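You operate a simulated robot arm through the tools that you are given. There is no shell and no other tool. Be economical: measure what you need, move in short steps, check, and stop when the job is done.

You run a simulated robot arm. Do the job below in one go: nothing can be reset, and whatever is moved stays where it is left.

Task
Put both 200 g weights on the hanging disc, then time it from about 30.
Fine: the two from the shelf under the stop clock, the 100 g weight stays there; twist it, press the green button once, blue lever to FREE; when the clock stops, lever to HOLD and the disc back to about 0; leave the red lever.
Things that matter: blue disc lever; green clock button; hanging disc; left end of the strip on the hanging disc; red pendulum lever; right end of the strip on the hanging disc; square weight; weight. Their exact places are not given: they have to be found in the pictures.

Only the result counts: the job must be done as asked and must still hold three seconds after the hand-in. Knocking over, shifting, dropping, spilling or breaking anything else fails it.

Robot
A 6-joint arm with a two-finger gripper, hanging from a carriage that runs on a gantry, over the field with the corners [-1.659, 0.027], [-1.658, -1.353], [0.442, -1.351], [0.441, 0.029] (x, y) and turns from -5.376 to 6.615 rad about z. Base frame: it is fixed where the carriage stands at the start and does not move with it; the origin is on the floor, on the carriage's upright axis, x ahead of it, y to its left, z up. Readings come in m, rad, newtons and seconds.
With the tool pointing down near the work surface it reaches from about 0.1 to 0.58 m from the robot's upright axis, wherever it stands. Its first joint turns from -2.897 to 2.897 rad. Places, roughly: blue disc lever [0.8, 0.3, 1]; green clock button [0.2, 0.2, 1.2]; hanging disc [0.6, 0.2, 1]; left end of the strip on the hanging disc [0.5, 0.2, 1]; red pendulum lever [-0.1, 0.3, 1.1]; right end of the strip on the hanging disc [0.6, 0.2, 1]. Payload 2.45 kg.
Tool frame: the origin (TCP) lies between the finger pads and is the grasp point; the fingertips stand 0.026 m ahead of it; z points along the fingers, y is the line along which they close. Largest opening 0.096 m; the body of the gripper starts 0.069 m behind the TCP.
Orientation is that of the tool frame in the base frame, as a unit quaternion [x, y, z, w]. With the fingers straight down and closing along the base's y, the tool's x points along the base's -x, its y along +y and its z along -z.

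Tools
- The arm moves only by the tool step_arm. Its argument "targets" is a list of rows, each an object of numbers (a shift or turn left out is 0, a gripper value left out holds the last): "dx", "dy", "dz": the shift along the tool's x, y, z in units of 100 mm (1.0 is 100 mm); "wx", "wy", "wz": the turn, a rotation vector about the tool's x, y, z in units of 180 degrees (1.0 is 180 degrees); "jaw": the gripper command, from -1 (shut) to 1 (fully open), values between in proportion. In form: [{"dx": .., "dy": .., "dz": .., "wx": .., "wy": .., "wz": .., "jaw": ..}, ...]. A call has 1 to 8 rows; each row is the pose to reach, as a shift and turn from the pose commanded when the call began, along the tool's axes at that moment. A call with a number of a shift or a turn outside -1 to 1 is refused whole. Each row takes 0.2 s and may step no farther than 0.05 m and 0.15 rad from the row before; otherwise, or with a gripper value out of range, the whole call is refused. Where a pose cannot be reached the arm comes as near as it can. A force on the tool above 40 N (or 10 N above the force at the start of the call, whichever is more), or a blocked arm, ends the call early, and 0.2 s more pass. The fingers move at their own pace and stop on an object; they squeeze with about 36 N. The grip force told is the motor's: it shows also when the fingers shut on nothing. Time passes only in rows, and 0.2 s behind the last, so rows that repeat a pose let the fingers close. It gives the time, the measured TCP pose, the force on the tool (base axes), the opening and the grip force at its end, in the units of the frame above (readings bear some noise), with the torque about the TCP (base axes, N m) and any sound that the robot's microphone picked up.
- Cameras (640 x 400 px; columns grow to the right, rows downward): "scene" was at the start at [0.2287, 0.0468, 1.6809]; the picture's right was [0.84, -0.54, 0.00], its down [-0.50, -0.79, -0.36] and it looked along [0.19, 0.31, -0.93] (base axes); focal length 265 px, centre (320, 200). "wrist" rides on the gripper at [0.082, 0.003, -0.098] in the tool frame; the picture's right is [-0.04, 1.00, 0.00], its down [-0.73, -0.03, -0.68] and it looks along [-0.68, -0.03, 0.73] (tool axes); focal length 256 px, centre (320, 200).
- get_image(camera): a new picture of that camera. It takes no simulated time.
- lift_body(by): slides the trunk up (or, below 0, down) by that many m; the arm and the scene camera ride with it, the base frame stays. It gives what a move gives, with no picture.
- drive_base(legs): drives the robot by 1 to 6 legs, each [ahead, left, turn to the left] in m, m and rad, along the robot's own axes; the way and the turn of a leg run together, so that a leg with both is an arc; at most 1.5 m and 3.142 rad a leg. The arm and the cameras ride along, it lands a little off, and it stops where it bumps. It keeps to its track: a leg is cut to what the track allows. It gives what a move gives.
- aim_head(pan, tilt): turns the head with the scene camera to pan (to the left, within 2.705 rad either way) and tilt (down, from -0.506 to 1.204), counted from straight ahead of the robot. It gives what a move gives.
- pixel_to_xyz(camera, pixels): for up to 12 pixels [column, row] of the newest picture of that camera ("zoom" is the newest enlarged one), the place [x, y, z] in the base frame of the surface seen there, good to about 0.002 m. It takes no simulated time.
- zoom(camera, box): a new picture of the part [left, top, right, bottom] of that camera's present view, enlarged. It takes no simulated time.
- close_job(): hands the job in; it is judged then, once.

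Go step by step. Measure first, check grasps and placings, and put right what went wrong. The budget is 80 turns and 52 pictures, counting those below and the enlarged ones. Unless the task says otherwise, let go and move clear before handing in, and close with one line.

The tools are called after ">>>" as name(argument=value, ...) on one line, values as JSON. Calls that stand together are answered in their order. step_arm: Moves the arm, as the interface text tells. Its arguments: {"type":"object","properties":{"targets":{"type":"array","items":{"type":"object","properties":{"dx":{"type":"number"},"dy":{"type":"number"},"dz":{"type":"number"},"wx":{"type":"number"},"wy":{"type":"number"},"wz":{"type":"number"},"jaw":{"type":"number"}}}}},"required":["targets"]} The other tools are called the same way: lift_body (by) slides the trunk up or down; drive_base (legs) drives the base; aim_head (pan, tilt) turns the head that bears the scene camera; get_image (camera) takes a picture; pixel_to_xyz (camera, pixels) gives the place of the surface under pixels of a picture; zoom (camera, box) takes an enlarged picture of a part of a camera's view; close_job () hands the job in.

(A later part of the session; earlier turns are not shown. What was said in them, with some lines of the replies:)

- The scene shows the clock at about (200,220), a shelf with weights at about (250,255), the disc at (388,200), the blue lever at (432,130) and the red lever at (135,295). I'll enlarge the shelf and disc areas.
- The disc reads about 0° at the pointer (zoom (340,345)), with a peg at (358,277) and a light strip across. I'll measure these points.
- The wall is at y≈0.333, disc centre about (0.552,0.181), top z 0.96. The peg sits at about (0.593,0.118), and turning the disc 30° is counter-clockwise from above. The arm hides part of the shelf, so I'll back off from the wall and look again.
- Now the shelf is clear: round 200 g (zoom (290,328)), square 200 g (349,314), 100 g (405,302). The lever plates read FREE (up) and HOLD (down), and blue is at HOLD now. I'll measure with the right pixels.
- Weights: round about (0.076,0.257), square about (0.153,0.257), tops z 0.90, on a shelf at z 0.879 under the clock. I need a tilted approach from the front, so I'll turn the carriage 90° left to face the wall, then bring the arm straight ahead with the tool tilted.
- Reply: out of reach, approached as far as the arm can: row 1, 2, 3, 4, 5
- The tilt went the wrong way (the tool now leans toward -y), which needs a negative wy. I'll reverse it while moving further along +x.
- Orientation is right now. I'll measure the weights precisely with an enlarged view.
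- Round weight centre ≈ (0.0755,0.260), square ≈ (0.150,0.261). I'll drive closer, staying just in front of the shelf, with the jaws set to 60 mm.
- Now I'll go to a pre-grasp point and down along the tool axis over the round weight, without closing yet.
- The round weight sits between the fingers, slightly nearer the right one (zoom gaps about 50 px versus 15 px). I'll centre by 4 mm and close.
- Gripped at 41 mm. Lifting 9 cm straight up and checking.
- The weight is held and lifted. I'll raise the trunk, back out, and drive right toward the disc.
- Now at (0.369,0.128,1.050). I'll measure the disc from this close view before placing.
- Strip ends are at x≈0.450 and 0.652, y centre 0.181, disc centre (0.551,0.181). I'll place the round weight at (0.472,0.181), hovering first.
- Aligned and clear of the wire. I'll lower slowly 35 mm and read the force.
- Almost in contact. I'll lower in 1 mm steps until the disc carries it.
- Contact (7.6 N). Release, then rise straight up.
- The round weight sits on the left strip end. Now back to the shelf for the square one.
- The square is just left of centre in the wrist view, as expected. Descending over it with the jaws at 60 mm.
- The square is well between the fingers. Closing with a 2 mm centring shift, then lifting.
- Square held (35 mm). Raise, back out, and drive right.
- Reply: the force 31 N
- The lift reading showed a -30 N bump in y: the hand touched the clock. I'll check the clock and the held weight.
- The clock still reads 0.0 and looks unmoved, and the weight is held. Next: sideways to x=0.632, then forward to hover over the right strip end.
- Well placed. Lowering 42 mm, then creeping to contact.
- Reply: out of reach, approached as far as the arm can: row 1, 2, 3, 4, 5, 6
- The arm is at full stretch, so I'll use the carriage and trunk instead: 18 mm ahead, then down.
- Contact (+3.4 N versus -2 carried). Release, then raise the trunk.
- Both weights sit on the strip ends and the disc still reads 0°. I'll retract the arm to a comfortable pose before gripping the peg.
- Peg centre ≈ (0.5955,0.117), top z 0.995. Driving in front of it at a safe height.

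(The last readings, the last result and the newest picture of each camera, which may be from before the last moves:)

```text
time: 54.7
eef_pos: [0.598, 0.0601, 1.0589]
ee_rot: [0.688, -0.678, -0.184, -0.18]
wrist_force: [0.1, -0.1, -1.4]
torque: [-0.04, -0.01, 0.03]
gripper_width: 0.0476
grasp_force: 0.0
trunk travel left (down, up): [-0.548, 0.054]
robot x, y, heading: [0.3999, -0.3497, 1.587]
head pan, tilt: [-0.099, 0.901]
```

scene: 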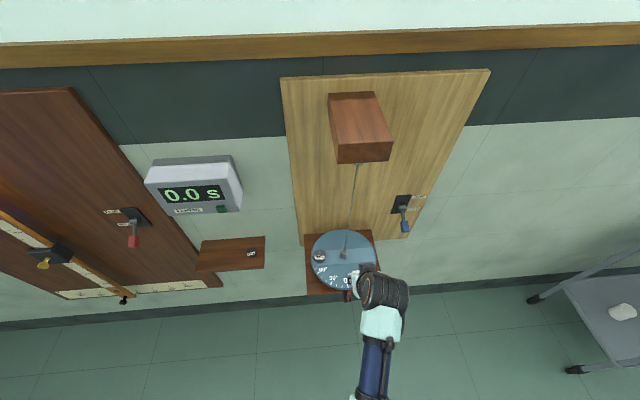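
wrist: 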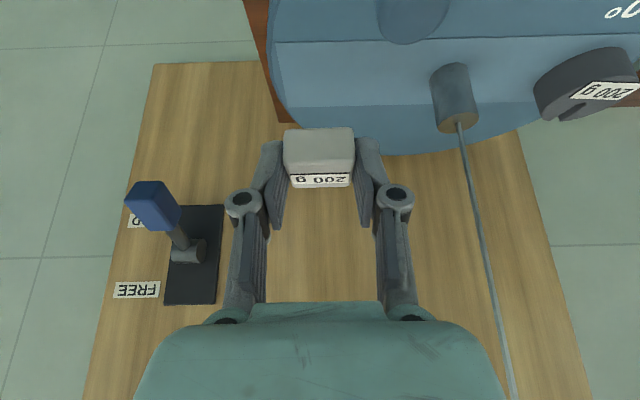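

>>> step_arm(targets=[{"dx": -0.17, "dy": 0.01, "dz": 0.2}, {"dx": -0.333, "dy": 0.015, "dz": 0.423}, {"dx": -0.25, "dy": 0.015, "dz": 0.57}, {"dx": -0.123, "dy": 0.015, "dz": 0.787}, {"dx": -0.123, "dy": 0.015, "dz": 0.787}])

>>> zoom(camera="wrist", box=[160, 50, 480, 250])

```text
time: 55.9
eef_pos: [0.5948, 0.1093, 0.9972]
ee_rot: [0.688, -0.678, -0.185, -0.181]
wrist_force: [-0.3, -0.6, 0.3]
torque: [0.03, -0.02, -0.01]
gripper_width: 0.048
grasp_force: 0.1
trunk travel left (down, up): [-0.548, 0.054]
robot x, y, heading: [0.3999, -0.3517, 1.583]
head pan, tilt: [-0.099, 0.901]
```

```text
2.00 times, centred on (320, 150) of wrist
```

zoom: 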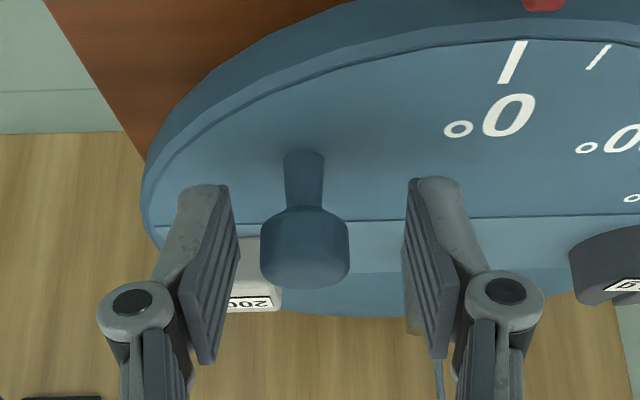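

The peg is between the fingers, about 3 mm to the left. Centring and closing.

>>> step_arm(targets=[{"dy": -0.033}, {"dy": -0.033, "jaw": -0.7}, {"dy": -0.033}, {"dy": -0.033}])

```text
time: 56.9
eef_pos: [0.5985, 0.1091, 0.9965]
ee_rot: [0.688, -0.678, -0.184, -0.18]
wrist_force: [-1.7, 0.3, -0.7]
torque: [0.02, 0.02, 0.01]
gripper_width: 0.023
grasp_force: 45.0
trunk travel left (down, up): [-0.548, 0.054]
robot x, y, heading: [0.3998, -0.3478, 1.588]
head pan, tilt: [-0.099, 0.901]
```

Peg gripped. Now turning it along a 30° counter-clockwise arc about the disc centre, rotating the tool with it.

>>> step_arm(targets=[{"dx": -0.037, "dy": -0.062, "dz": 0.0215, "wx": -0.0139, "wz": -0.0241}, {"dx": -0.079, "dy": -0.119, "dz": 0.0455, "wx": -0.0278, "wz": -0.0481}, {"dx": -0.126, "dy": -0.172, "dz": 0.0725, "wx": -0.0417, "wz": -0.0722}, {"dx": -0.176, "dy": -0.221, "dz": 0.1015, "wx": -0.0556, "wz": -0.0962}, {"dx": -0.229, "dy": -0.264, "dz": 0.132, "wx": -0.0694, "wz": -0.1203}, {"dx": -0.286, "dy": -0.301, "dz": 0.165, "wx": -0.0833, "wz": -0.1443}, {"dx": -0.286, "dy": -0.301, "dz": 0.165, "wx": -0.0833, "wz": -0.1443}])

>>> zoom(camera="scene", box=[280, 235, 440, 375])

```text
time: 58.5
eef_pos: [0.6277, 0.1432, 0.9978]
ee_rot: [0.84, -0.477, -0.225, -0.128]
wrist_force: [-0.9, 3.3, 6.4]
torque: [0.32, 0.19, -0.18]
gripper_width: 0.023
grasp_force: 45.1
trunk travel left (down, up): [-0.548, 0.054]
robot x, y, heading: [0.398, -0.3449, 1.587]
head pan, tilt: [-0.099, 0.901]
```

```text
2.86 times, centred on (360, 305) of scene
```

zoom: 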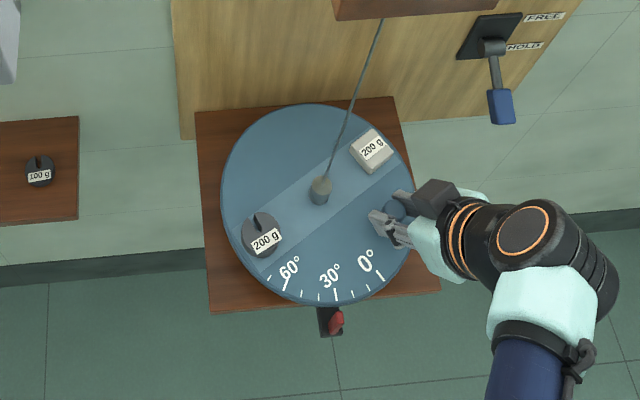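

The 30° mark is at the pointer. Releasing and rising straight up.

>>> step_arm(targets=[{"jaw": -0.1}, {}, {}])

>>> lift_body(by=0.05)

>>> drive_base(legs=[[-0.15, 0, 0]])

>>> zoom(camera="scene", box=[280, 185, 440, 325])

```text
time: 59.3
eef_pos: [0.6268, 0.1408, 0.9963]
ee_rot: [0.84, -0.477, -0.225, -0.128]
wrist_force: [0.8, 0.3, -0.2]
torque: [0.02, -0.01, -0.01]
gripper_width: 0.043
grasp_force: 0.1
trunk travel left (down, up): [-0.548, 0.054]
robot x, y, heading: [0.3993, -0.3493, 1.589]
head pan, tilt: [-0.099, 0.901]
```

```text
time: 60.2
eef_pos: [0.6276, 0.1406, 1.0463]
ee_rot: [0.84, -0.477, -0.225, -0.127]
wrist_force: [-0.8, 0.4, 0.1]
torque: [0.02, -0.02, -0.02]
gripper_width: 0.0429
grasp_force: 0.0
trunk travel left (down, up): [-0.598, 0.004]
robot x, y, heading: [0.4004, -0.3509, 1.59]
head pan, tilt: [-0.099, 0.901]
```

```text
time: 61.6
eef_pos: [0.6316, -0.006, 1.0473]
ee_rot: [0.839, -0.478, -0.225, -0.127]
wrist_force: [-0.5, -1.1, 0.1]
torque: [-0.01, -0.03, 0.02]
gripper_width: 0.0433
grasp_force: 0.0
trunk travel left (down, up): [-0.598, 0.004]
robot x, y, heading: [0.4027, -0.4973, 1.58]
head pan, tilt: [-0.099, 0.901]
```

```text
2.86 times, centred on (360, 255) of scene
```

zoom: 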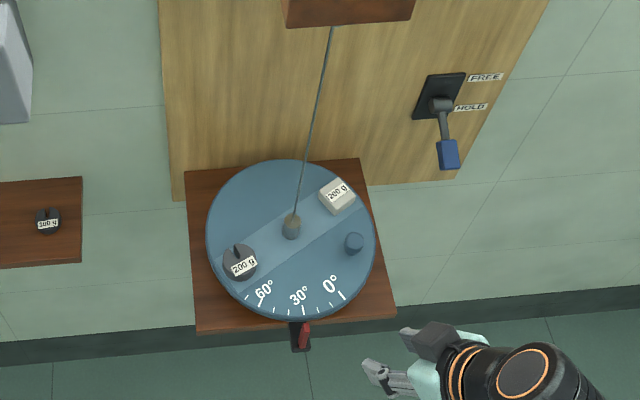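

The disc holds at 30° with both weights in place. Next the button: I'll turn the tool back square to the wall, tilt it further toward horizontal, and raise it.

>>> step_arm(targets=[{"wx": 0.017, "wz": 0.029}, {"wx": 0.035, "wz": 0.06}, {"wx": 0.053, "wz": 0.09}, {"wx": 0.07, "wz": 0.12}, {"wx": 0.0833, "wz": 0.1443}])

>>> step_arm(targets=[{"dx": -0.1, "dz": -0.173, "wy": -0.035, "jaw": -1}, {"dx": -0.2, "dz": -0.346, "wy": -0.07}, {"dx": -0.3, "dz": -0.52, "wy": -0.105}, {"dx": -0.4, "dz": -0.693, "wy": -0.14}, {"dx": -0.5, "dz": -0.866, "wy": -0.167}, {"dx": -0.5, "dz": -0.866, "wy": -0.167}])

```text
time: 62.8
eef_pos: [0.63, -0.0061, 1.0473]
ee_rot: [0.687, -0.679, -0.184, -0.182]
wrist_force: [0.1, -0.4, -0.4]
torque: [0.0, 0.02, -0.01]
gripper_width: 0.0432
grasp_force: 0.0
trunk travel left (down, up): [-0.598, 0.004]
robot x, y, heading: [0.4017, -0.4952, 1.579]
head pan, tilt: [-0.099, 0.901]
```

```text
time: 64.2
eef_pos: [0.6319, -0.006, 1.1486]
ee_rot: [0.615, -0.609, -0.356, -0.352]
wrist_force: [0.5, -1.1, 0.5]
torque: [0.01, -0.04, 0.0]
gripper_width: 0.0
grasp_force: 28.2
trunk travel left (down, up): [-0.598, 0.004]
robot x, y, heading: [0.3993, -0.4982, 1.584]
head pan, tilt: [-0.099, 0.901]
```

>>> drive_base(legs=[[0, 0.425, 0], [0.13, 0, 0]])

>>> step_arm(targets=[{"dx": -0.2, "dz": -0.115}, {"dx": -0.38, "dz": -0.22}, {"dx": -0.38, "dz": -0.22}])

>>> get_image(camera="wrist")

>>> get_image(camera="scene")

```text
time: 67.7
eef_pos: [0.208, 0.1175, 1.1477]
ee_rot: [0.618, -0.607, -0.357, -0.35]
wrist_force: [0.1, 0.2, -0.5]
torque: [-0.02, 0.0, 0.02]
gripper_width: 0.0002
grasp_force: 27.9
trunk travel left (down, up): [-0.598, 0.004]
robot x, y, heading: [-0.0174, -0.3739, 1.593]
head pan, tilt: [-0.099, 0.901]
```

```text
time: 68.5
eef_pos: [0.2089, 0.1183, 1.1928]
ee_rot: [0.618, -0.606, -0.357, -0.349]
wrist_force: [0.3, 0.5, 0.4]
torque: [0.0, 0.0, -0.01]
gripper_width: 0.0
grasp_force: 28.5
trunk travel left (down, up): [-0.598, 0.004]
robot x, y, heading: [-0.019, -0.3747, 1.59]
head pan, tilt: [-0.099, 0.901]
```

```text
20 pictures are left
```

wrist: 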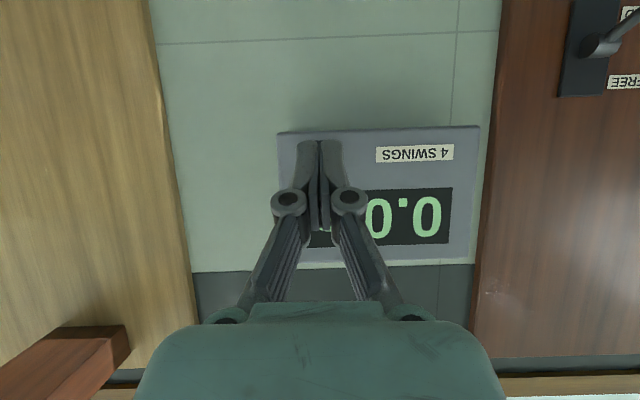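

```text
19 pictures are left
```

scene: 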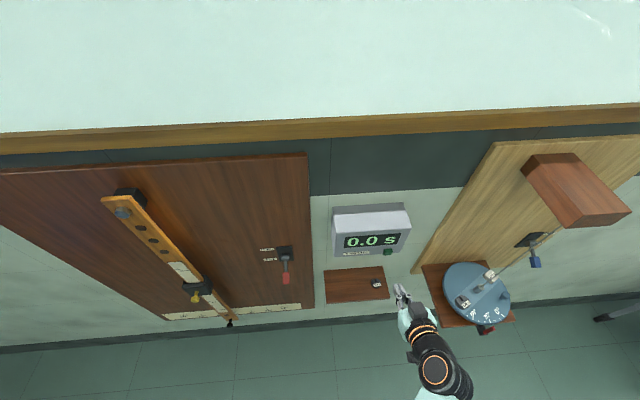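

>>> zoom(camera="scene", box=[360, 220, 430, 310])

>>> pixel_to_xyz(camera="scene", pixels=[[388, 252], [386, 252], [391, 252], [388, 250], [388, 254], [380, 254], [396, 258]])

```text
4.44 times, centred on (395, 265) of scene
```

zoom: 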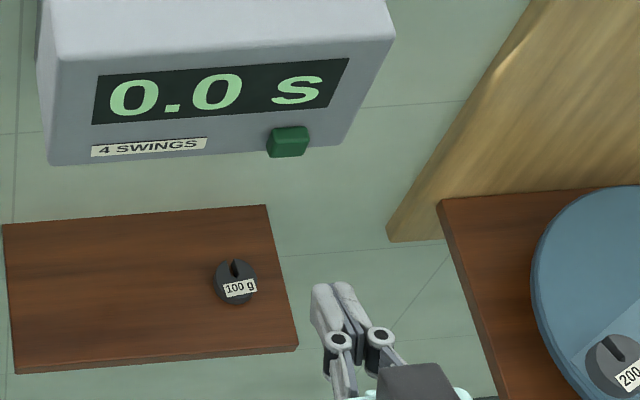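

```text
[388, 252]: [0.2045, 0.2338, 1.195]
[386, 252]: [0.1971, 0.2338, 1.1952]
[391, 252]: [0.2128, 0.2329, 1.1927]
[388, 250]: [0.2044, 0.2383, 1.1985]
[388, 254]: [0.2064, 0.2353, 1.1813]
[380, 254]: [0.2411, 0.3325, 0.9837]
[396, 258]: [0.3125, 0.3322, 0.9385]
```

Button centre (0.2045,0.234,1.190). I'll advance to just short of it, then push in one call and retract.

>>> step_arm(targets=[{"dx": -0.15, "dy": 0.02, "dz": 0.26}, {"dx": -0.3, "dy": 0.03, "dz": 0.52}, {"dx": -0.38, "dy": 0.03, "dz": 0.658}, {"dx": -0.38, "dy": 0.03, "dz": 0.658}])

>>> step_arm(targets=[{"dx": -0.02, "dz": 0.035}, {"dx": -0.05, "dz": 0.087}, {"dx": -0.065, "dz": 0.113}, {"dx": -0.08, "dz": 0.139}, {"dx": -0.09, "dz": 0.156}])

>>> zoom(camera="scene", box=[325, 195, 430, 295])

```text
time: 69.5
eef_pos: [0.2048, 0.193, 1.1902]
ee_rot: [0.618, -0.607, -0.357, -0.35]
wrist_force: [0.5, 1.0, -0.8]
torque: [0.01, 0.01, 0.01]
gripper_width: 0.0
grasp_force: 29.0
trunk travel left (down, up): [-0.598, 0.004]
robot x, y, heading: [-0.0209, -0.3783, 1.597]
head pan, tilt: [-0.099, 0.901]
```

```text
time: 70.7
eef_pos: [0.2033, 0.2109, 1.1899]
ee_rot: [0.618, -0.607, -0.357, -0.35]
wrist_force: [0.8, -0.9, -0.3]
torque: [-0.04, 0.01, 0.0]
gripper_width: 0.0062
grasp_force: 28.3
trunk travel left (down, up): [-0.598, 0.004]
robot x, y, heading: [-0.0192, -0.3761, 1.588]
head pan, tilt: [-0.099, 0.901]
heard: click
```

```text
4.00 times, centred on (378, 245) of scene
```

zoom: 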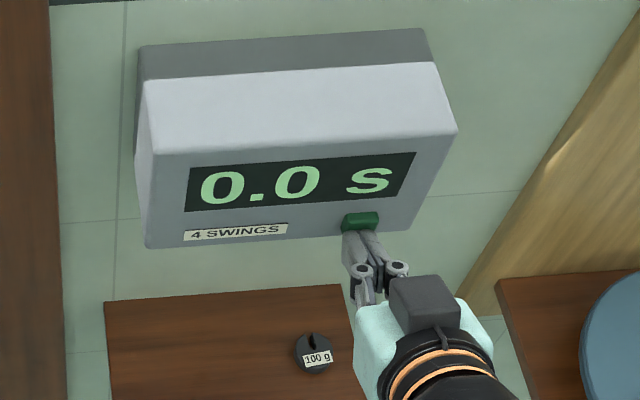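

A click was heard and the clock is armed at 0.0. Retracting and driving to the blue lever.

>>> step_arm(targets=[{"dx": 0.1, "dz": -0.173}, {"dx": 0.25, "dz": -0.433}, {"dx": 0.25, "dz": -0.433}])

>>> drive_base(legs=[[-0.15, 0, -0.02], [0, -0.46, 0]])

>>> step_arm(targets=[{"dx": 0.15, "dy": -0.25, "dz": 0.1, "jaw": 0.1}, {"dx": 0.4, "dy": -0.5, "dz": 0.23}, {"dx": 0.7, "dy": -0.75, "dz": 0.4}, {"dx": 1.0, "dy": -0.97, "dz": 0.577}, {"dx": 1.0, "dy": -0.97, "dz": 0.577}])

```text
time: 71.5
eef_pos: [0.203, 0.1611, 1.1909]
ee_rot: [0.619, -0.605, -0.359, -0.349]
wrist_force: [0.9, 0.4, 0.8]
torque: [0.0, 0.0, -0.01]
gripper_width: 0.0
grasp_force: 28.1
trunk travel left (down, up): [-0.598, 0.004]
robot x, y, heading: [-0.0187, -0.3737, 1.586]
head pan, tilt: [-0.099, 0.901]
```

```text
time: 75.2
eef_pos: [0.6697, 0.0101, 1.1915]
ee_rot: [0.616, -0.609, -0.356, -0.351]
wrist_force: [1.0, 1.0, 0.0]
torque: [-0.04, -0.01, -0.06]
gripper_width: 0.0
grasp_force: 28.5
trunk travel left (down, up): [-0.598, 0.004]
robot x, y, heading: [0.4403, -0.5234, 1.579]
head pan, tilt: [-0.099, 0.901]
```

```text
time: 76.4
eef_pos: [0.7693, 0.0095, 1.0753]
ee_rot: [0.615, -0.609, -0.356, -0.353]
wrist_force: [0.6, 0.3, -0.3]
torque: [-0.02, 0.02, 0.0]
gripper_width: 0.0527
grasp_force: 0.0
trunk travel left (down, up): [-0.598, 0.004]
robot x, y, heading: [0.4416, -0.5244, 1.58]
head pan, tilt: [-0.099, 0.901]
```

I'll draw the arm in by 10 cm for reach margin, lower the trunk by 45 mm, and look.

>>> step_arm(targets=[{"dx": 0.15, "dy": 0.06, "dz": -0.26}, {"dx": 0.35, "dy": 0.12, "dz": -0.606}, {"dx": 0.5, "dy": 0.12, "dz": -0.866}, {"dx": 0.5, "dy": 0.12, "dz": -0.866}])

>>> lift_body(by=-0.045)

>>> drive_base(legs=[[0.25, 0, 0]])

>>> get_image(camera="wrist")

>>> get_image(camera="scene")

```text
time: 77.4
eef_pos: [0.7546, -0.0901, 1.0714]
ee_rot: [0.615, -0.609, -0.356, -0.351]
wrist_force: [1.1, 0.2, -0.5]
torque: [0.0, 0.03, -0.03]
gripper_width: 0.0528
grasp_force: 0.1
trunk travel left (down, up): [-0.598, 0.004]
robot x, y, heading: [0.4426, -0.5219, 1.583]
head pan, tilt: [-0.099, 0.901]
```

```text
time: 78.3
eef_pos: [0.7546, -0.091, 1.0271]
ee_rot: [0.615, -0.61, -0.356, -0.352]
wrist_force: [0.5, 0.0, -0.3]
torque: [0.03, 0.02, 0.02]
gripper_width: 0.0528
grasp_force: 0.1
trunk travel left (down, up): [-0.553, 0.049]
robot x, y, heading: [0.4398, -0.5232, 1.576]
head pan, tilt: [-0.099, 0.901]
```

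```text
time: 80.1
eef_pos: [0.7518, 0.1652, 1.0271]
ee_rot: [0.616, -0.609, -0.356, -0.351]
wrist_force: [0.4, 0.1, 0.2]
torque: [0.02, 0.02, -0.02]
gripper_width: 0.0527
grasp_force: 0.0
trunk travel left (down, up): [-0.553, 0.049]
robot x, y, heading: [0.4379, -0.2662, 1.581]
head pan, tilt: [-0.099, 0.901]
```

```text
16 pictures are left
```

wrist: 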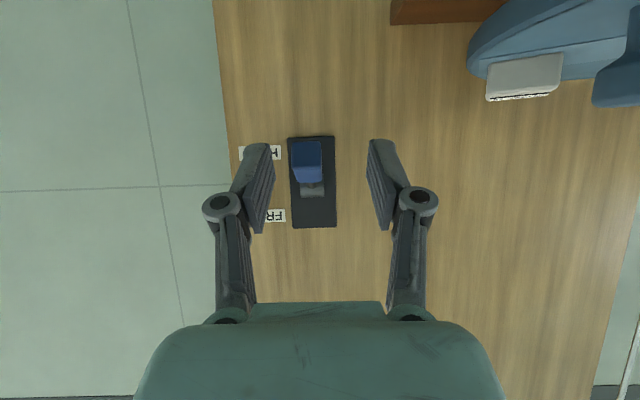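

```text
15 pictures are left
```

scene: 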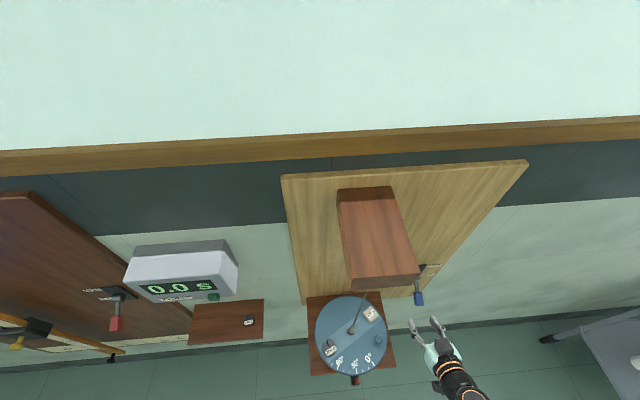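

The lever handle (wrist (306,160)) lies between the open fingers. Moving forward 66 mm and closing.

>>> step_arm(targets=[{"dx": -0.11, "dy": -0.045, "dz": 0.19}, {"dx": -0.22, "dy": -0.045, "dz": 0.38}, {"dx": -0.33, "dy": -0.045, "dz": 0.572}, {"dx": -0.33, "dy": -0.045, "dz": 0.572}])

>>> zoom(camera="wrist", box=[200, 80, 440, 260])

```text
time: 81.1
eef_pos: [0.7546, 0.2324, 1.0273]
ee_rot: [0.616, -0.609, -0.356, -0.351]
wrist_force: [-0.1, 0.3, -1.2]
torque: [0.01, -0.02, -0.02]
gripper_width: 0.0528
grasp_force: 0.1
trunk travel left (down, up): [-0.553, 0.049]
robot x, y, heading: [0.4405, -0.271, 1.581]
head pan, tilt: [-0.099, 0.901]
```

```text
2.22 times, centred on (320, 170) of wrist
```

zoom: 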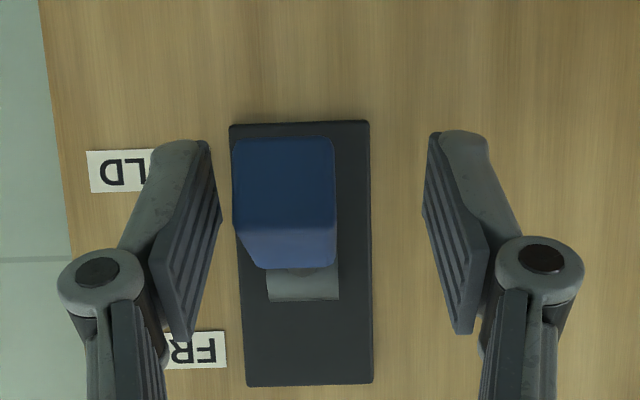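

The handle is about 7–9 mm off centre toward +x. Shifting 8 mm and closing.

>>> step_arm(targets=[{"dy": -0.04}, {"dy": -0.08}, {"dy": -0.08, "jaw": -0.6}, {"dy": -0.08}, {"dy": -0.08}])

>>> zoom(camera="wrist", box=[200, 80, 440, 260])

```text
time: 82.3
eef_pos: [0.7623, 0.2314, 1.0286]
ee_rot: [0.616, -0.609, -0.356, -0.351]
wrist_force: [-4.0, -1.1, 0.2]
torque: [0.0, 0.22, 0.05]
gripper_width: 0.0213
grasp_force: 45.4
trunk travel left (down, up): [-0.553, 0.049]
robot x, y, heading: [0.4378, -0.27, 1.581]
head pan, tilt: [-0.099, 0.901]
```

```text
2.22 times, centred on (320, 170) of wrist
```

zoom: 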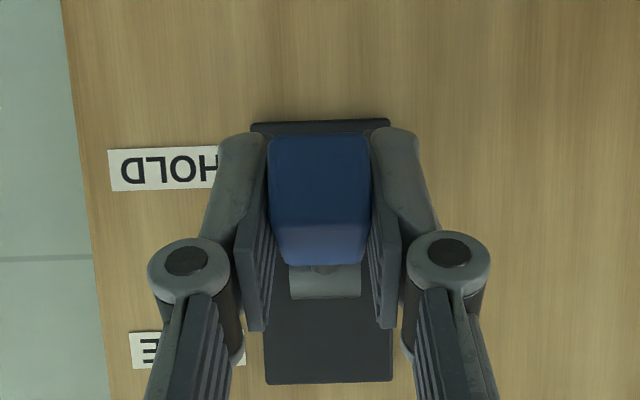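

Firm grip on the handle. Raising it in small steps toward FREE.

>>> step_arm(targets=[{"dx": -0.09, "dz": -0.06}, {"dx": -0.175, "dz": -0.12}, {"dx": -0.26, "dz": -0.165}, {"dx": -0.33, "dz": -0.195}, {"dx": -0.39, "dz": -0.22}, {"dx": -0.39, "dz": -0.22}])

>>> get_image(camera="scene")

```text
time: 83.7
eef_pos: [0.7619, 0.2329, 1.0717]
ee_rot: [0.615, -0.609, -0.356, -0.352]
wrist_force: [-5.2, 0.1, -0.7]
torque: [-0.02, 0.1, 0.1]
gripper_width: 0.023
grasp_force: 2.5
trunk travel left (down, up): [-0.553, 0.049]
robot x, y, heading: [0.4395, -0.2718, 1.586]
head pan, tilt: [-0.099, 0.901]
```

```text
12 pictures are left
```

scene: 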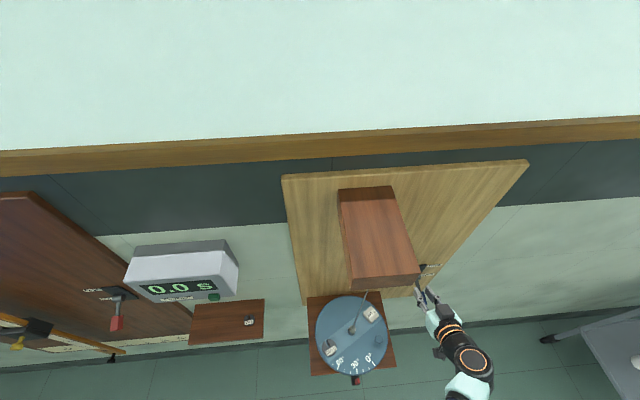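

The grip force fell and the clock still shows 0.0. Checking the lever up close.

>>> zoom(camera="wrist", box=[200, 80, 440, 260])

```text
2.22 times, centred on (320, 170) of wrist
```

zoom: 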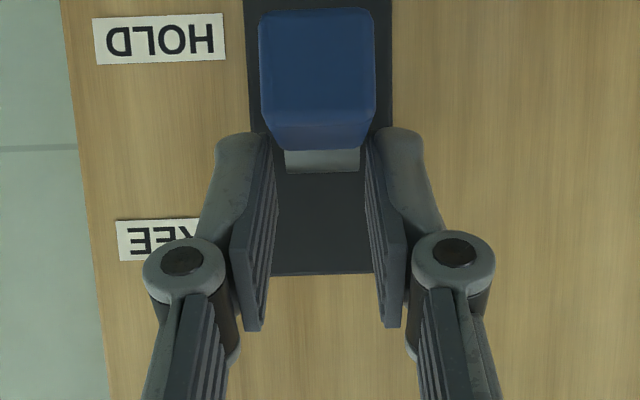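

The fingers slid off the stiff lever, and it is still at HOLD. I'll push it from below instead: back off, close the jaws, tilt near horizontal, and lower beneath the handle.

>>> step_arm(targets=[{"jaw": -0.2}, {"dx": 0.2, "dz": -0.346}, {"dx": 0.4, "dz": -0.693}, {"dx": 0.4, "dz": -0.693, "wy": -0.035, "jaw": -1}, {"dx": 0.4, "dz": -0.693, "wy": -0.07}, {"dx": 0.4, "dz": -0.693, "wy": -0.105}, {"dx": 0.4, "dz": -0.693, "wy": -0.139}, {"dx": 0.4, "dz": -0.693, "wy": -0.139}])

>>> lift_body(by=-0.087)

>>> get_image(camera="wrist")

```text
time: 85.5
eef_pos: [0.765, 0.1527, 1.072]
ee_rot: [0.524, -0.519, -0.48, -0.475]
wrist_force: [0.2, -0.9, -0.5]
torque: [0.02, -0.03, -0.01]
gripper_width: 0.0
grasp_force: 28.7
trunk travel left (down, up): [-0.553, 0.049]
robot x, y, heading: [0.4355, -0.2692, 1.58]
head pan, tilt: [-0.099, 0.901]
```

```text
time: 86.8
eef_pos: [0.764, 0.1532, 0.9851]
ee_rot: [0.524, -0.519, -0.48, -0.475]
wrist_force: [0.0, 0.4, -1.1]
torque: [-0.02, 0.0, 0.0]
gripper_width: 0.0001
grasp_force: 28.2
trunk travel left (down, up): [-0.466, 0.136]
robot x, y, heading: [0.4366, -0.2714, 1.585]
head pan, tilt: [-0.099, 0.901]
```

```text
10 pictures are left
```

wrist: 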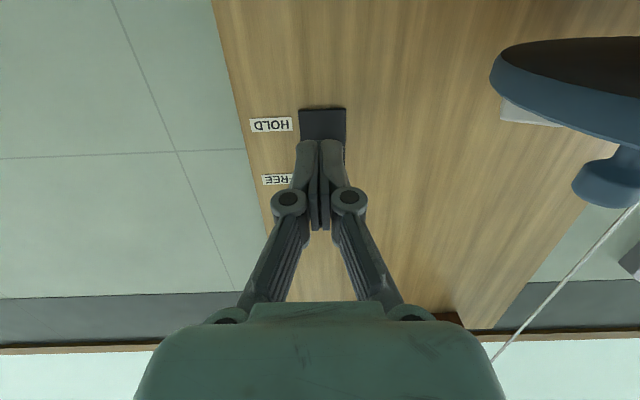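

The closed fingers are below the handle. Advancing 60 mm under it, then raising gently.

>>> step_arm(targets=[{"dx": -0.018, "dz": 0.2}, {"dx": -0.036, "dz": 0.4}, {"dx": -0.054, "dz": 0.6}, {"dx": -0.054, "dz": 0.6}])

>>> step_arm(targets=[{"dx": -0.08}, {"dx": -0.16}, {"dx": -0.24}, {"dx": -0.32}, {"dx": -0.4}])

>>> zoom(camera="scene", box=[370, 240, 480, 340])

```text
time: 87.8
eef_pos: [0.7657, 0.2141, 0.9878]
ee_rot: [0.524, -0.519, -0.48, -0.475]
wrist_force: [-0.4, -1.0, 0.6]
torque: [0.0, 0.03, 0.03]
gripper_width: 0.0
grasp_force: 28.1
trunk travel left (down, up): [-0.466, 0.136]
robot x, y, heading: [0.4374, -0.2685, 1.584]
head pan, tilt: [-0.099, 0.901]
```

```text
time: 89.0
eef_pos: [0.7633, 0.2173, 1.0262]
ee_rot: [0.524, -0.519, -0.481, -0.475]
wrist_force: [0.3, -1.1, -0.9]
torque: [0.02, 0.01, -0.03]
gripper_width: 0.0059
grasp_force: 28.3
trunk travel left (down, up): [-0.466, 0.136]
robot x, y, heading: [0.4363, -0.2696, 1.581]
head pan, tilt: [-0.099, 0.901]
```

```text
4.00 times, centred on (425, 290) of scene
```

zoom: 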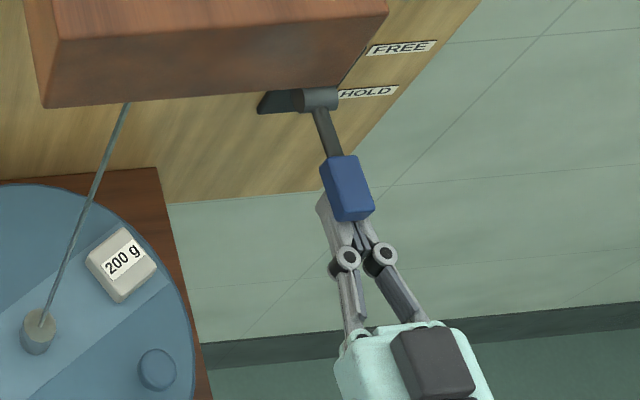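

>>> pixel_to_xyz(camera="zoom", pixels=[[345, 170], [350, 205], [320, 97], [325, 130], [300, 100]])

>>> step_arm(targets=[{"dx": -0.06}, {"dx": -0.12}, {"dx": -0.18}])

```text
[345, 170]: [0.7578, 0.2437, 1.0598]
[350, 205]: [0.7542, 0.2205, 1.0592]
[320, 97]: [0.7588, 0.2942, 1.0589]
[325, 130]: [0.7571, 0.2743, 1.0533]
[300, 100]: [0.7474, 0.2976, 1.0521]
```

```text
time: 89.8
eef_pos: [0.7623, 0.219, 1.044]
ee_rot: [0.525, -0.518, -0.482, -0.474]
wrist_force: [0.5, -0.5, -0.7]
torque: [-0.01, -0.02, 0.0]
gripper_width: 0.0001
grasp_force: 28.3
trunk travel left (down, up): [-0.466, 0.136]
robot x, y, heading: [0.4391, -0.2652, 1.584]
head pan, tilt: [-0.099, 0.901]
```

The lever is moving (handle was level at z≈1.059, midway). Continuing up.

>>> step_arm(targets=[{"dx": -0.06}, {"dx": -0.12}, {"dx": -0.17}, {"dx": -0.17}])

>>> zoom(camera="scene", box=[110, 210, 470, 400])

```text
time: 90.8
eef_pos: [0.7613, 0.2167, 1.0568]
ee_rot: [0.525, -0.521, -0.48, -0.472]
wrist_force: [1.7, -1.0, -28.8]
torque: [-0.75, 0.01, -0.04]
gripper_width: 0.006
grasp_force: 28.5
trunk travel left (down, up): [-0.466, 0.136]
robot x, y, heading: [0.4382, -0.2726, 1.58]
head pan, tilt: [-0.099, 0.901]
```

```text
1.78 times, centred on (290, 305) of scene
```

zoom: 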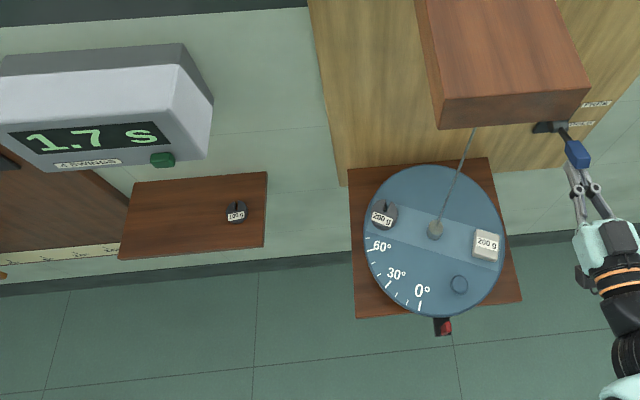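

The clock is running (1.7 s), the disc is swinging, and the lever is at its FREE stop. I'll back out and wait above the handle.

>>> step_arm(targets=[{"dx": 0.1}, {"dx": 0.1, "dz": -0.3}, {"dx": 0.1, "dz": -0.65}, {"dx": -0.25, "dz": -0.65}, {"dx": -0.65, "dz": -0.65}, {"dx": -0.65, "dz": -0.65}])

>>> zoom(camera="scene", box=[110, 210, 470, 400])

```text
time: 92.2
eef_pos: [0.7644, 0.1619, 1.131]
ee_rot: [0.524, -0.519, -0.481, -0.474]
wrist_force: [0.4, 0.5, 0.4]
torque: [0.0, 0.03, 0.01]
gripper_width: 0.0001
grasp_force: 29.0
trunk travel left (down, up): [-0.466, 0.136]
robot x, y, heading: [0.438, -0.2685, 1.579]
head pan, tilt: [-0.099, 0.901]
```

```text
1.78 times, centred on (290, 305) of scene
```

zoom: 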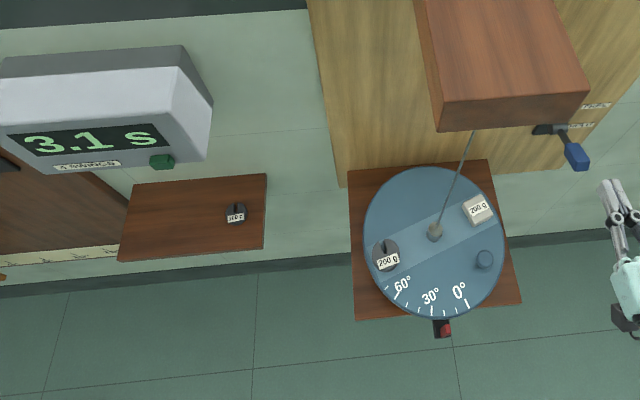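

Running at 3.1 s. I'll wait roughly 9 s more.

>>> step_arm(targets=[{}, {}, {}, {}, {}, {}, {}, {}])

>>> step_arm(targets=[{}, {}, {}, {}, {}, {}, {}, {}])

>>> step_arm(targets=[{}, {}, {}, {}, {}, {}, {}, {}])

>>> step_arm(targets=[{}, {}, {}, {}, {}, {}, {}, {}])

>>> step_arm(targets=[{}, {}, {}, {}, {}, {}, {}, {}])

```text
time: 94.0
eef_pos: [0.7629, 0.1623, 1.1296]
ee_rot: [0.525, -0.519, -0.481, -0.474]
wrist_force: [-0.3, -0.2, 0.7]
torque: [-0.03, 0.03, 0.03]
gripper_width: 0.0
grasp_force: 27.9
trunk travel left (down, up): [-0.466, 0.136]
robot x, y, heading: [0.4433, -0.2701, 1.583]
head pan, tilt: [-0.099, 0.901]
```

```text
time: 95.8
eef_pos: [0.764, 0.1614, 1.1303]
ee_rot: [0.524, -0.518, -0.481, -0.474]
wrist_force: [0.3, 0.3, -0.4]
torque: [0.0, -0.01, 0.01]
gripper_width: 0.0
grasp_force: 28.8
trunk travel left (down, up): [-0.466, 0.136]
robot x, y, heading: [0.439, -0.2704, 1.582]
head pan, tilt: [-0.099, 0.901]
```

```text
time: 97.6
eef_pos: [0.7652, 0.1625, 1.1301]
ee_rot: [0.524, -0.519, -0.481, -0.474]
wrist_force: [-0.4, 0.2, 0.3]
torque: [0.02, -0.01, 0.01]
gripper_width: 0.0
grasp_force: 28.8
trunk travel left (down, up): [-0.466, 0.136]
robot x, y, heading: [0.4378, -0.2711, 1.584]
head pan, tilt: [-0.099, 0.901]
```

```text
time: 99.4
eef_pos: [0.7637, 0.1627, 1.1313]
ee_rot: [0.525, -0.519, -0.481, -0.474]
wrist_force: [0.3, -0.1, 0.2]
torque: [-0.01, -0.02, -0.01]
gripper_width: 0.0
grasp_force: 28.6
trunk travel left (down, up): [-0.466, 0.136]
robot x, y, heading: [0.4392, -0.2649, 1.585]
head pan, tilt: [-0.099, 0.901]
```

```text
time: 101.2
eef_pos: [0.764, 0.163, 1.1304]
ee_rot: [0.525, -0.518, -0.481, -0.474]
wrist_force: [0.4, -0.7, -0.2]
torque: [0.01, -0.03, 0.01]
gripper_width: 0.0
grasp_force: 28.7
trunk travel left (down, up): [-0.466, 0.136]
robot x, y, heading: [0.4398, -0.2703, 1.585]
head pan, tilt: [-0.099, 0.901]
```

>>> step_arm(targets=[{}, {}, {}, {}, {}, {}, {}, {}])

>>> zoom(camera="scene", box=[110, 210, 470, 400])

```text
time: 103.0
eef_pos: [0.7639, 0.1621, 1.1302]
ee_rot: [0.524, -0.519, -0.481, -0.475]
wrist_force: [-0.1, 0.4, -0.9]
torque: [0.01, 0.0, 0.03]
gripper_width: 0.0002
grasp_force: 29.0
trunk travel left (down, up): [-0.466, 0.136]
robot x, y, heading: [0.437, -0.2708, 1.584]
head pan, tilt: [-0.099, 0.901]
```

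```text
1.78 times, centred on (290, 305) of scene
```

zoom: 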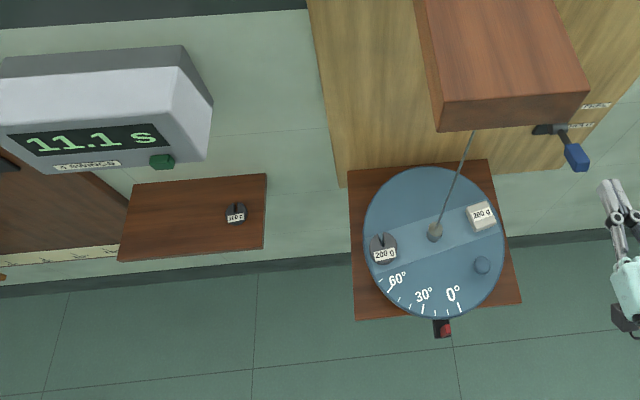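

The clock has stopped at 11.1 s. Now moving over the handle and pressing it down to HOLD.

>>> step_arm(targets=[{"dx": -0.02, "dz": 0.2}, {"dx": -0.035, "dz": 0.4}, {"dx": -0.048, "dz": 0.56}, {"dx": 0.15, "dz": 0.56}, {"dx": 0.35, "dz": 0.56}])

>>> step_arm(targets=[{"dx": 0.1}, {"dx": 0.2}, {"dx": 0.3}, {"dx": 0.38}, {"dx": 0.44}, {"dx": 0.5}])

```text
time: 104.2
eef_pos: [0.7641, 0.213, 1.0918]
ee_rot: [0.524, -0.518, -0.481, -0.474]
wrist_force: [-0.5, -0.1, -0.1]
torque: [0.0, 0.0, -0.04]
gripper_width: 0.0
grasp_force: 28.8
trunk travel left (down, up): [-0.466, 0.136]
robot x, y, heading: [0.4366, -0.2716, 1.58]
head pan, tilt: [-0.099, 0.901]
```

```text
time: 105.6
eef_pos: [0.7648, 0.2093, 1.0433]
ee_rot: [0.524, -0.516, -0.483, -0.475]
wrist_force: [-7.0, -7.0, 19.6]
torque: [0.38, 0.11, 0.18]
gripper_width: 0.006
grasp_force: 28.7
trunk travel left (down, up): [-0.466, 0.136]
robot x, y, heading: [0.4419, -0.2691, 1.584]
head pan, tilt: [-0.099, 0.901]
```

A 20 N stop at TCP z 1.043, consistent with the HOLD stop. Lifting off, backing away and checking.

>>> step_arm(targets=[{"dx": -0.1}, {"dx": -0.4}, {"dx": -0.4, "dz": -0.4}, {"dx": -0.4, "dz": -0.85}, {"dx": -0.4, "dz": -0.85}])

>>> zoom(camera="scene", box=[300, 260, 450, 380])

>>> pixel_to_xyz(camera="scene", pixels=[[418, 296], [419, 302], [434, 290], [380, 354], [371, 350], [366, 316], [333, 350], [351, 332]])

```text
time: 106.8
eef_pos: [0.7612, 0.1276, 1.084]
ee_rot: [0.524, -0.519, -0.481, -0.474]
wrist_force: [-0.1, 0.5, -0.7]
torque: [0.0, -0.02, -0.01]
gripper_width: 0.0
grasp_force: 28.3
trunk travel left (down, up): [-0.466, 0.136]
robot x, y, heading: [0.4374, -0.267, 1.584]
head pan, tilt: [-0.099, 0.901]
```

```text
3.33 times, centred on (375, 320) of scene
```

zoom: 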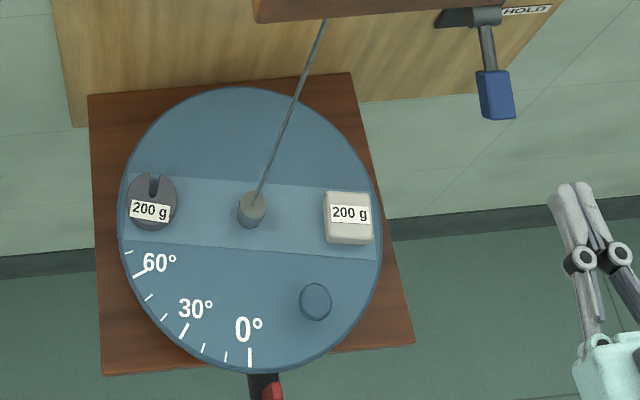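

```text
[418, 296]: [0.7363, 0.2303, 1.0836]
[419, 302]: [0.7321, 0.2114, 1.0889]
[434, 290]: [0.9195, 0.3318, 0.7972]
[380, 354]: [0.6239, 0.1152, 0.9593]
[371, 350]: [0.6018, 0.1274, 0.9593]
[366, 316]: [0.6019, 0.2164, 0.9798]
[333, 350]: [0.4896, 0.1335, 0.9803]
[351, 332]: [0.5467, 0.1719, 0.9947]
```

The lever looks down at HOLD and the disc has stopped a few degrees below 0. Measuring from the zoom.

>>> pixel_to_xyz(camera="zoom", pixels=[[493, 85], [497, 112], [250, 355], [183, 330], [315, 302], [150, 200], [348, 215], [271, 390], [145, 270], [252, 205], [128, 175], [376, 258]])

```text
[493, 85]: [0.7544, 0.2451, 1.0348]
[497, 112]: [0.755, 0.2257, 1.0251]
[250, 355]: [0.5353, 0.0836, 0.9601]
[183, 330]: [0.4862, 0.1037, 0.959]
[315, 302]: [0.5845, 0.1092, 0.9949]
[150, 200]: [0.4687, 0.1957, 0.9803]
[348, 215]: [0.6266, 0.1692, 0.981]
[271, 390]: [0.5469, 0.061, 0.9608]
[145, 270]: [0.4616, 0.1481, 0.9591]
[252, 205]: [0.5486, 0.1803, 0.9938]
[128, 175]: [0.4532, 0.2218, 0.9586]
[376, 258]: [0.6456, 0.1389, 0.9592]
```

The lever is at HOLD, and the disc rests about 9° short (0 tick at (0.5353,0.0836)). I'll back off, restore the 30° tilt, and return to the peg to turn it +9°.

>>> drive_base(legs=[[-0.17, 0, 0], [0, 0.174, 0]])

>>> step_arm(targets=[{"wy": 0.0437, "jaw": 0.0}, {"wy": 0.0874}, {"wy": 0.1311}, {"wy": 0.1748}, {"wy": 0.2185}, {"wy": 0.2622}, {"wy": 0.306}, {"wy": 0.306}])

```text
time: 109.4
eef_pos: [0.5854, -0.0532, 1.0842]
ee_rot: [0.524, -0.519, -0.48, -0.475]
wrist_force: [-0.1, -0.8, -0.3]
torque: [-0.02, -0.03, 0.0]
gripper_width: 0.0
grasp_force: 28.7
trunk travel left (down, up): [-0.466, 0.136]
robot x, y, heading: [0.2555, -0.4529, 1.585]
head pan, tilt: [-0.099, 0.901]
```

```text
time: 111.2
eef_pos: [0.5859, -0.0531, 1.0846]
ee_rot: [0.686, -0.68, -0.183, -0.182]
wrist_force: [-0.2, -0.7, -0.6]
torque: [0.01, 0.03, -0.01]
gripper_width: 0.0483
grasp_force: 0.0
trunk travel left (down, up): [-0.466, 0.136]
robot x, y, heading: [0.2592, -0.4474, 1.58]
head pan, tilt: [-0.099, 0.901]
```

>>> drive_base(legs=[[0.12, 0, 0]])

>>> step_arm(targets=[{"dx": -0.1, "dz": 0.2}, {"dx": -0.162, "dz": 0.44}, {"dx": -0.05, "dz": 0.6}, {"dx": 0.02, "dz": 0.75}, {"dx": 0.02, "dz": 0.75}])

>>> zoom(camera="wrist", box=[160, 50, 480, 250])

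```text
time: 112.4
eef_pos: [0.5865, 0.0664, 1.0829]
ee_rot: [0.684, -0.682, -0.183, -0.181]
wrist_force: [0.3, 0.0, 0.6]
torque: [0.01, -0.04, 0.02]
gripper_width: 0.0481
grasp_force: 0.0
trunk travel left (down, up): [-0.466, 0.136]
robot x, y, heading: [0.2611, -0.3268, 1.576]
head pan, tilt: [-0.099, 0.901]
```

```text
time: 113.6
eef_pos: [0.5864, 0.1027, 1.0163]
ee_rot: [0.684, -0.682, -0.184, -0.182]
wrist_force: [-0.7, 0.2, -1.0]
torque: [0.0, 0.0, 0.03]
gripper_width: 0.0481
grasp_force: 0.1
trunk travel left (down, up): [-0.466, 0.136]
robot x, y, heading: [0.2605, -0.326, 1.575]
head pan, tilt: [-0.099, 0.901]
```

```text
2.00 times, centred on (320, 150) of wrist
```

zoom: 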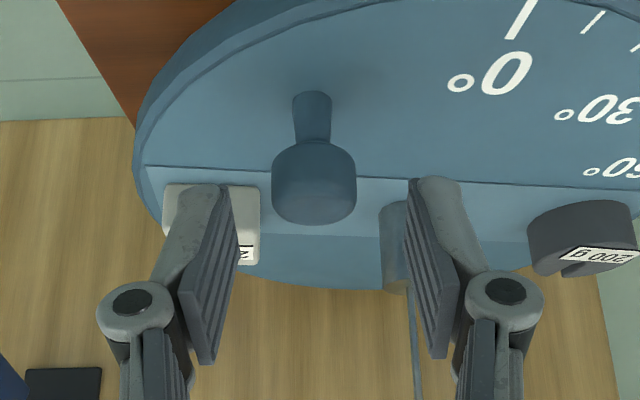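

The peg is centred. Lowering 19 mm and closing.

>>> step_arm(targets=[{"dx": 0.05, "dy": -0.01, "dz": 0.087}, {"dx": 0.098, "dy": -0.01, "dz": 0.169}, {"dx": 0.098, "dy": -0.01, "dz": 0.169, "jaw": -0.7}, {"dx": 0.098, "dy": -0.01, "dz": 0.169}, {"dx": 0.098, "dy": -0.01, "dz": 0.169}])

>>> step_arm(targets=[{"dx": -0.02, "dy": -0.042, "dz": 0.011, "wx": -0.0086, "wz": -0.0148}, {"dx": -0.04, "dy": -0.082, "dz": 0.023, "wx": -0.0171, "wz": -0.0296}, {"dx": -0.06, "dy": -0.12, "dz": 0.035, "wx": -0.0256, "wz": -0.0443}, {"dx": -0.06, "dy": -0.12, "dz": 0.035, "wx": -0.0256, "wz": -0.0443}])

>>> step_arm(targets=[{"jaw": 0.0}, {}, {}, {"dx": -0.2, "dz": -0.346}, {"dx": -0.4, "dz": -0.693}, {"dx": -0.4, "dz": -0.693}])

>>> drive_base(legs=[[-0.2, 0, 0]])

>>> get_image(camera="scene")

```text
time: 114.8
eef_pos: [0.5876, 0.1029, 0.9974]
ee_rot: [0.684, -0.682, -0.184, -0.182]
wrist_force: [1.2, -1.1, -0.5]
torque: [0.08, -0.03, -0.06]
gripper_width: 0.023
grasp_force: 45.2
trunk travel left (down, up): [-0.466, 0.136]
robot x, y, heading: [0.2568, -0.3272, 1.577]
head pan, tilt: [-0.099, 0.901]
```

```text
time: 115.8
eef_pos: [0.6001, 0.1104, 0.9964]
ee_rot: [0.737, -0.625, -0.197, -0.166]
wrist_force: [4.2, 1.4, -11.5]
torque: [0.23, 0.05, -0.31]
gripper_width: 0.0229
grasp_force: 45.4
trunk travel left (down, up): [-0.466, 0.136]
robot x, y, heading: [0.2596, -0.3261, 1.576]
head pan, tilt: [-0.099, 0.901]
```

```text
time: 117.2
eef_pos: [0.5988, 0.1081, 1.0741]
ee_rot: [0.737, -0.625, -0.197, -0.166]
wrist_force: [0.0, -1.3, 0.3]
torque: [0.04, 0.02, 0.04]
gripper_width: 0.0482
grasp_force: 0.0
trunk travel left (down, up): [-0.466, 0.136]
robot x, y, heading: [0.2561, -0.3296, 1.577]
head pan, tilt: [-0.099, 0.901]
```

```text
time: 118.8
eef_pos: [0.5996, -0.0921, 1.074]
ee_rot: [0.736, -0.626, -0.198, -0.167]
wrist_force: [-0.7, -1.3, 0.2]
torque: [-0.02, 0.0, 0.03]
gripper_width: 0.0479
grasp_force: 0.1
trunk travel left (down, up): [-0.466, 0.136]
robot x, y, heading: [0.2605, -0.5265, 1.566]
head pan, tilt: [-0.099, 0.901]
```

```text
3 pictures are left
```

scene: 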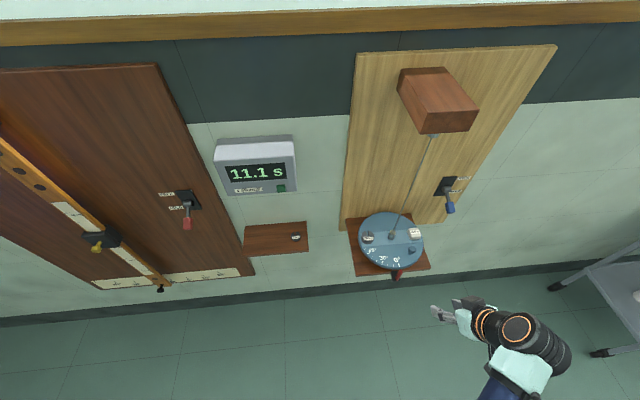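

>>> zoom(camera="scene", box=[340, 165, 470, 285])

>>> pixel_to_xyz(camera="scene", pixels=[[450, 205], [450, 210]])

```text
3.33 times, centred on (405, 225) of scene
```

zoom: 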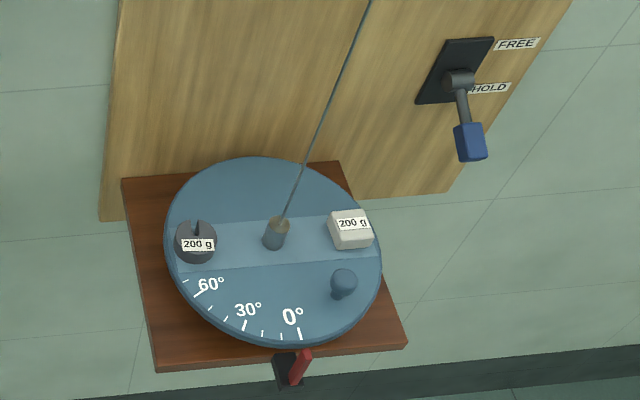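

```text
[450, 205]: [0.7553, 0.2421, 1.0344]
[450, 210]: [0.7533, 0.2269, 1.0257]
```

>>> pixel_to_xyz(camera="zoom", pixels=[[299, 334], [243, 326], [299, 365], [191, 232], [348, 215], [343, 275]])

```text
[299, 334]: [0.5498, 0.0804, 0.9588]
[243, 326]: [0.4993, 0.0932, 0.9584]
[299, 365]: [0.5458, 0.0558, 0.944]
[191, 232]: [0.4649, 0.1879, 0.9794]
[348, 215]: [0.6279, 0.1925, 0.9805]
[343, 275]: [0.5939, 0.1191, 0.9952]
```

The 0 mark is at the pointer (about -1°), the blue lever is on HOLD, both 200 g weights are on the strip, the 100 g is on the shelf, the clock reads 11.1 s, and the arm is clear. Handing in.

>>> close_job()

```text
The job is handed in.
```

The job is handed in: both 200 g weights are on the disc's strip ends, and four swings from about 30° took 11.1 s. The blue lever is back on HOLD, the disc is at about 0, and the red lever and the 100 g weight were not touched. While lifting the square weight, the hand bumped the clock with about 30 N. The clock stayed at 0.0 and did not appear to move.
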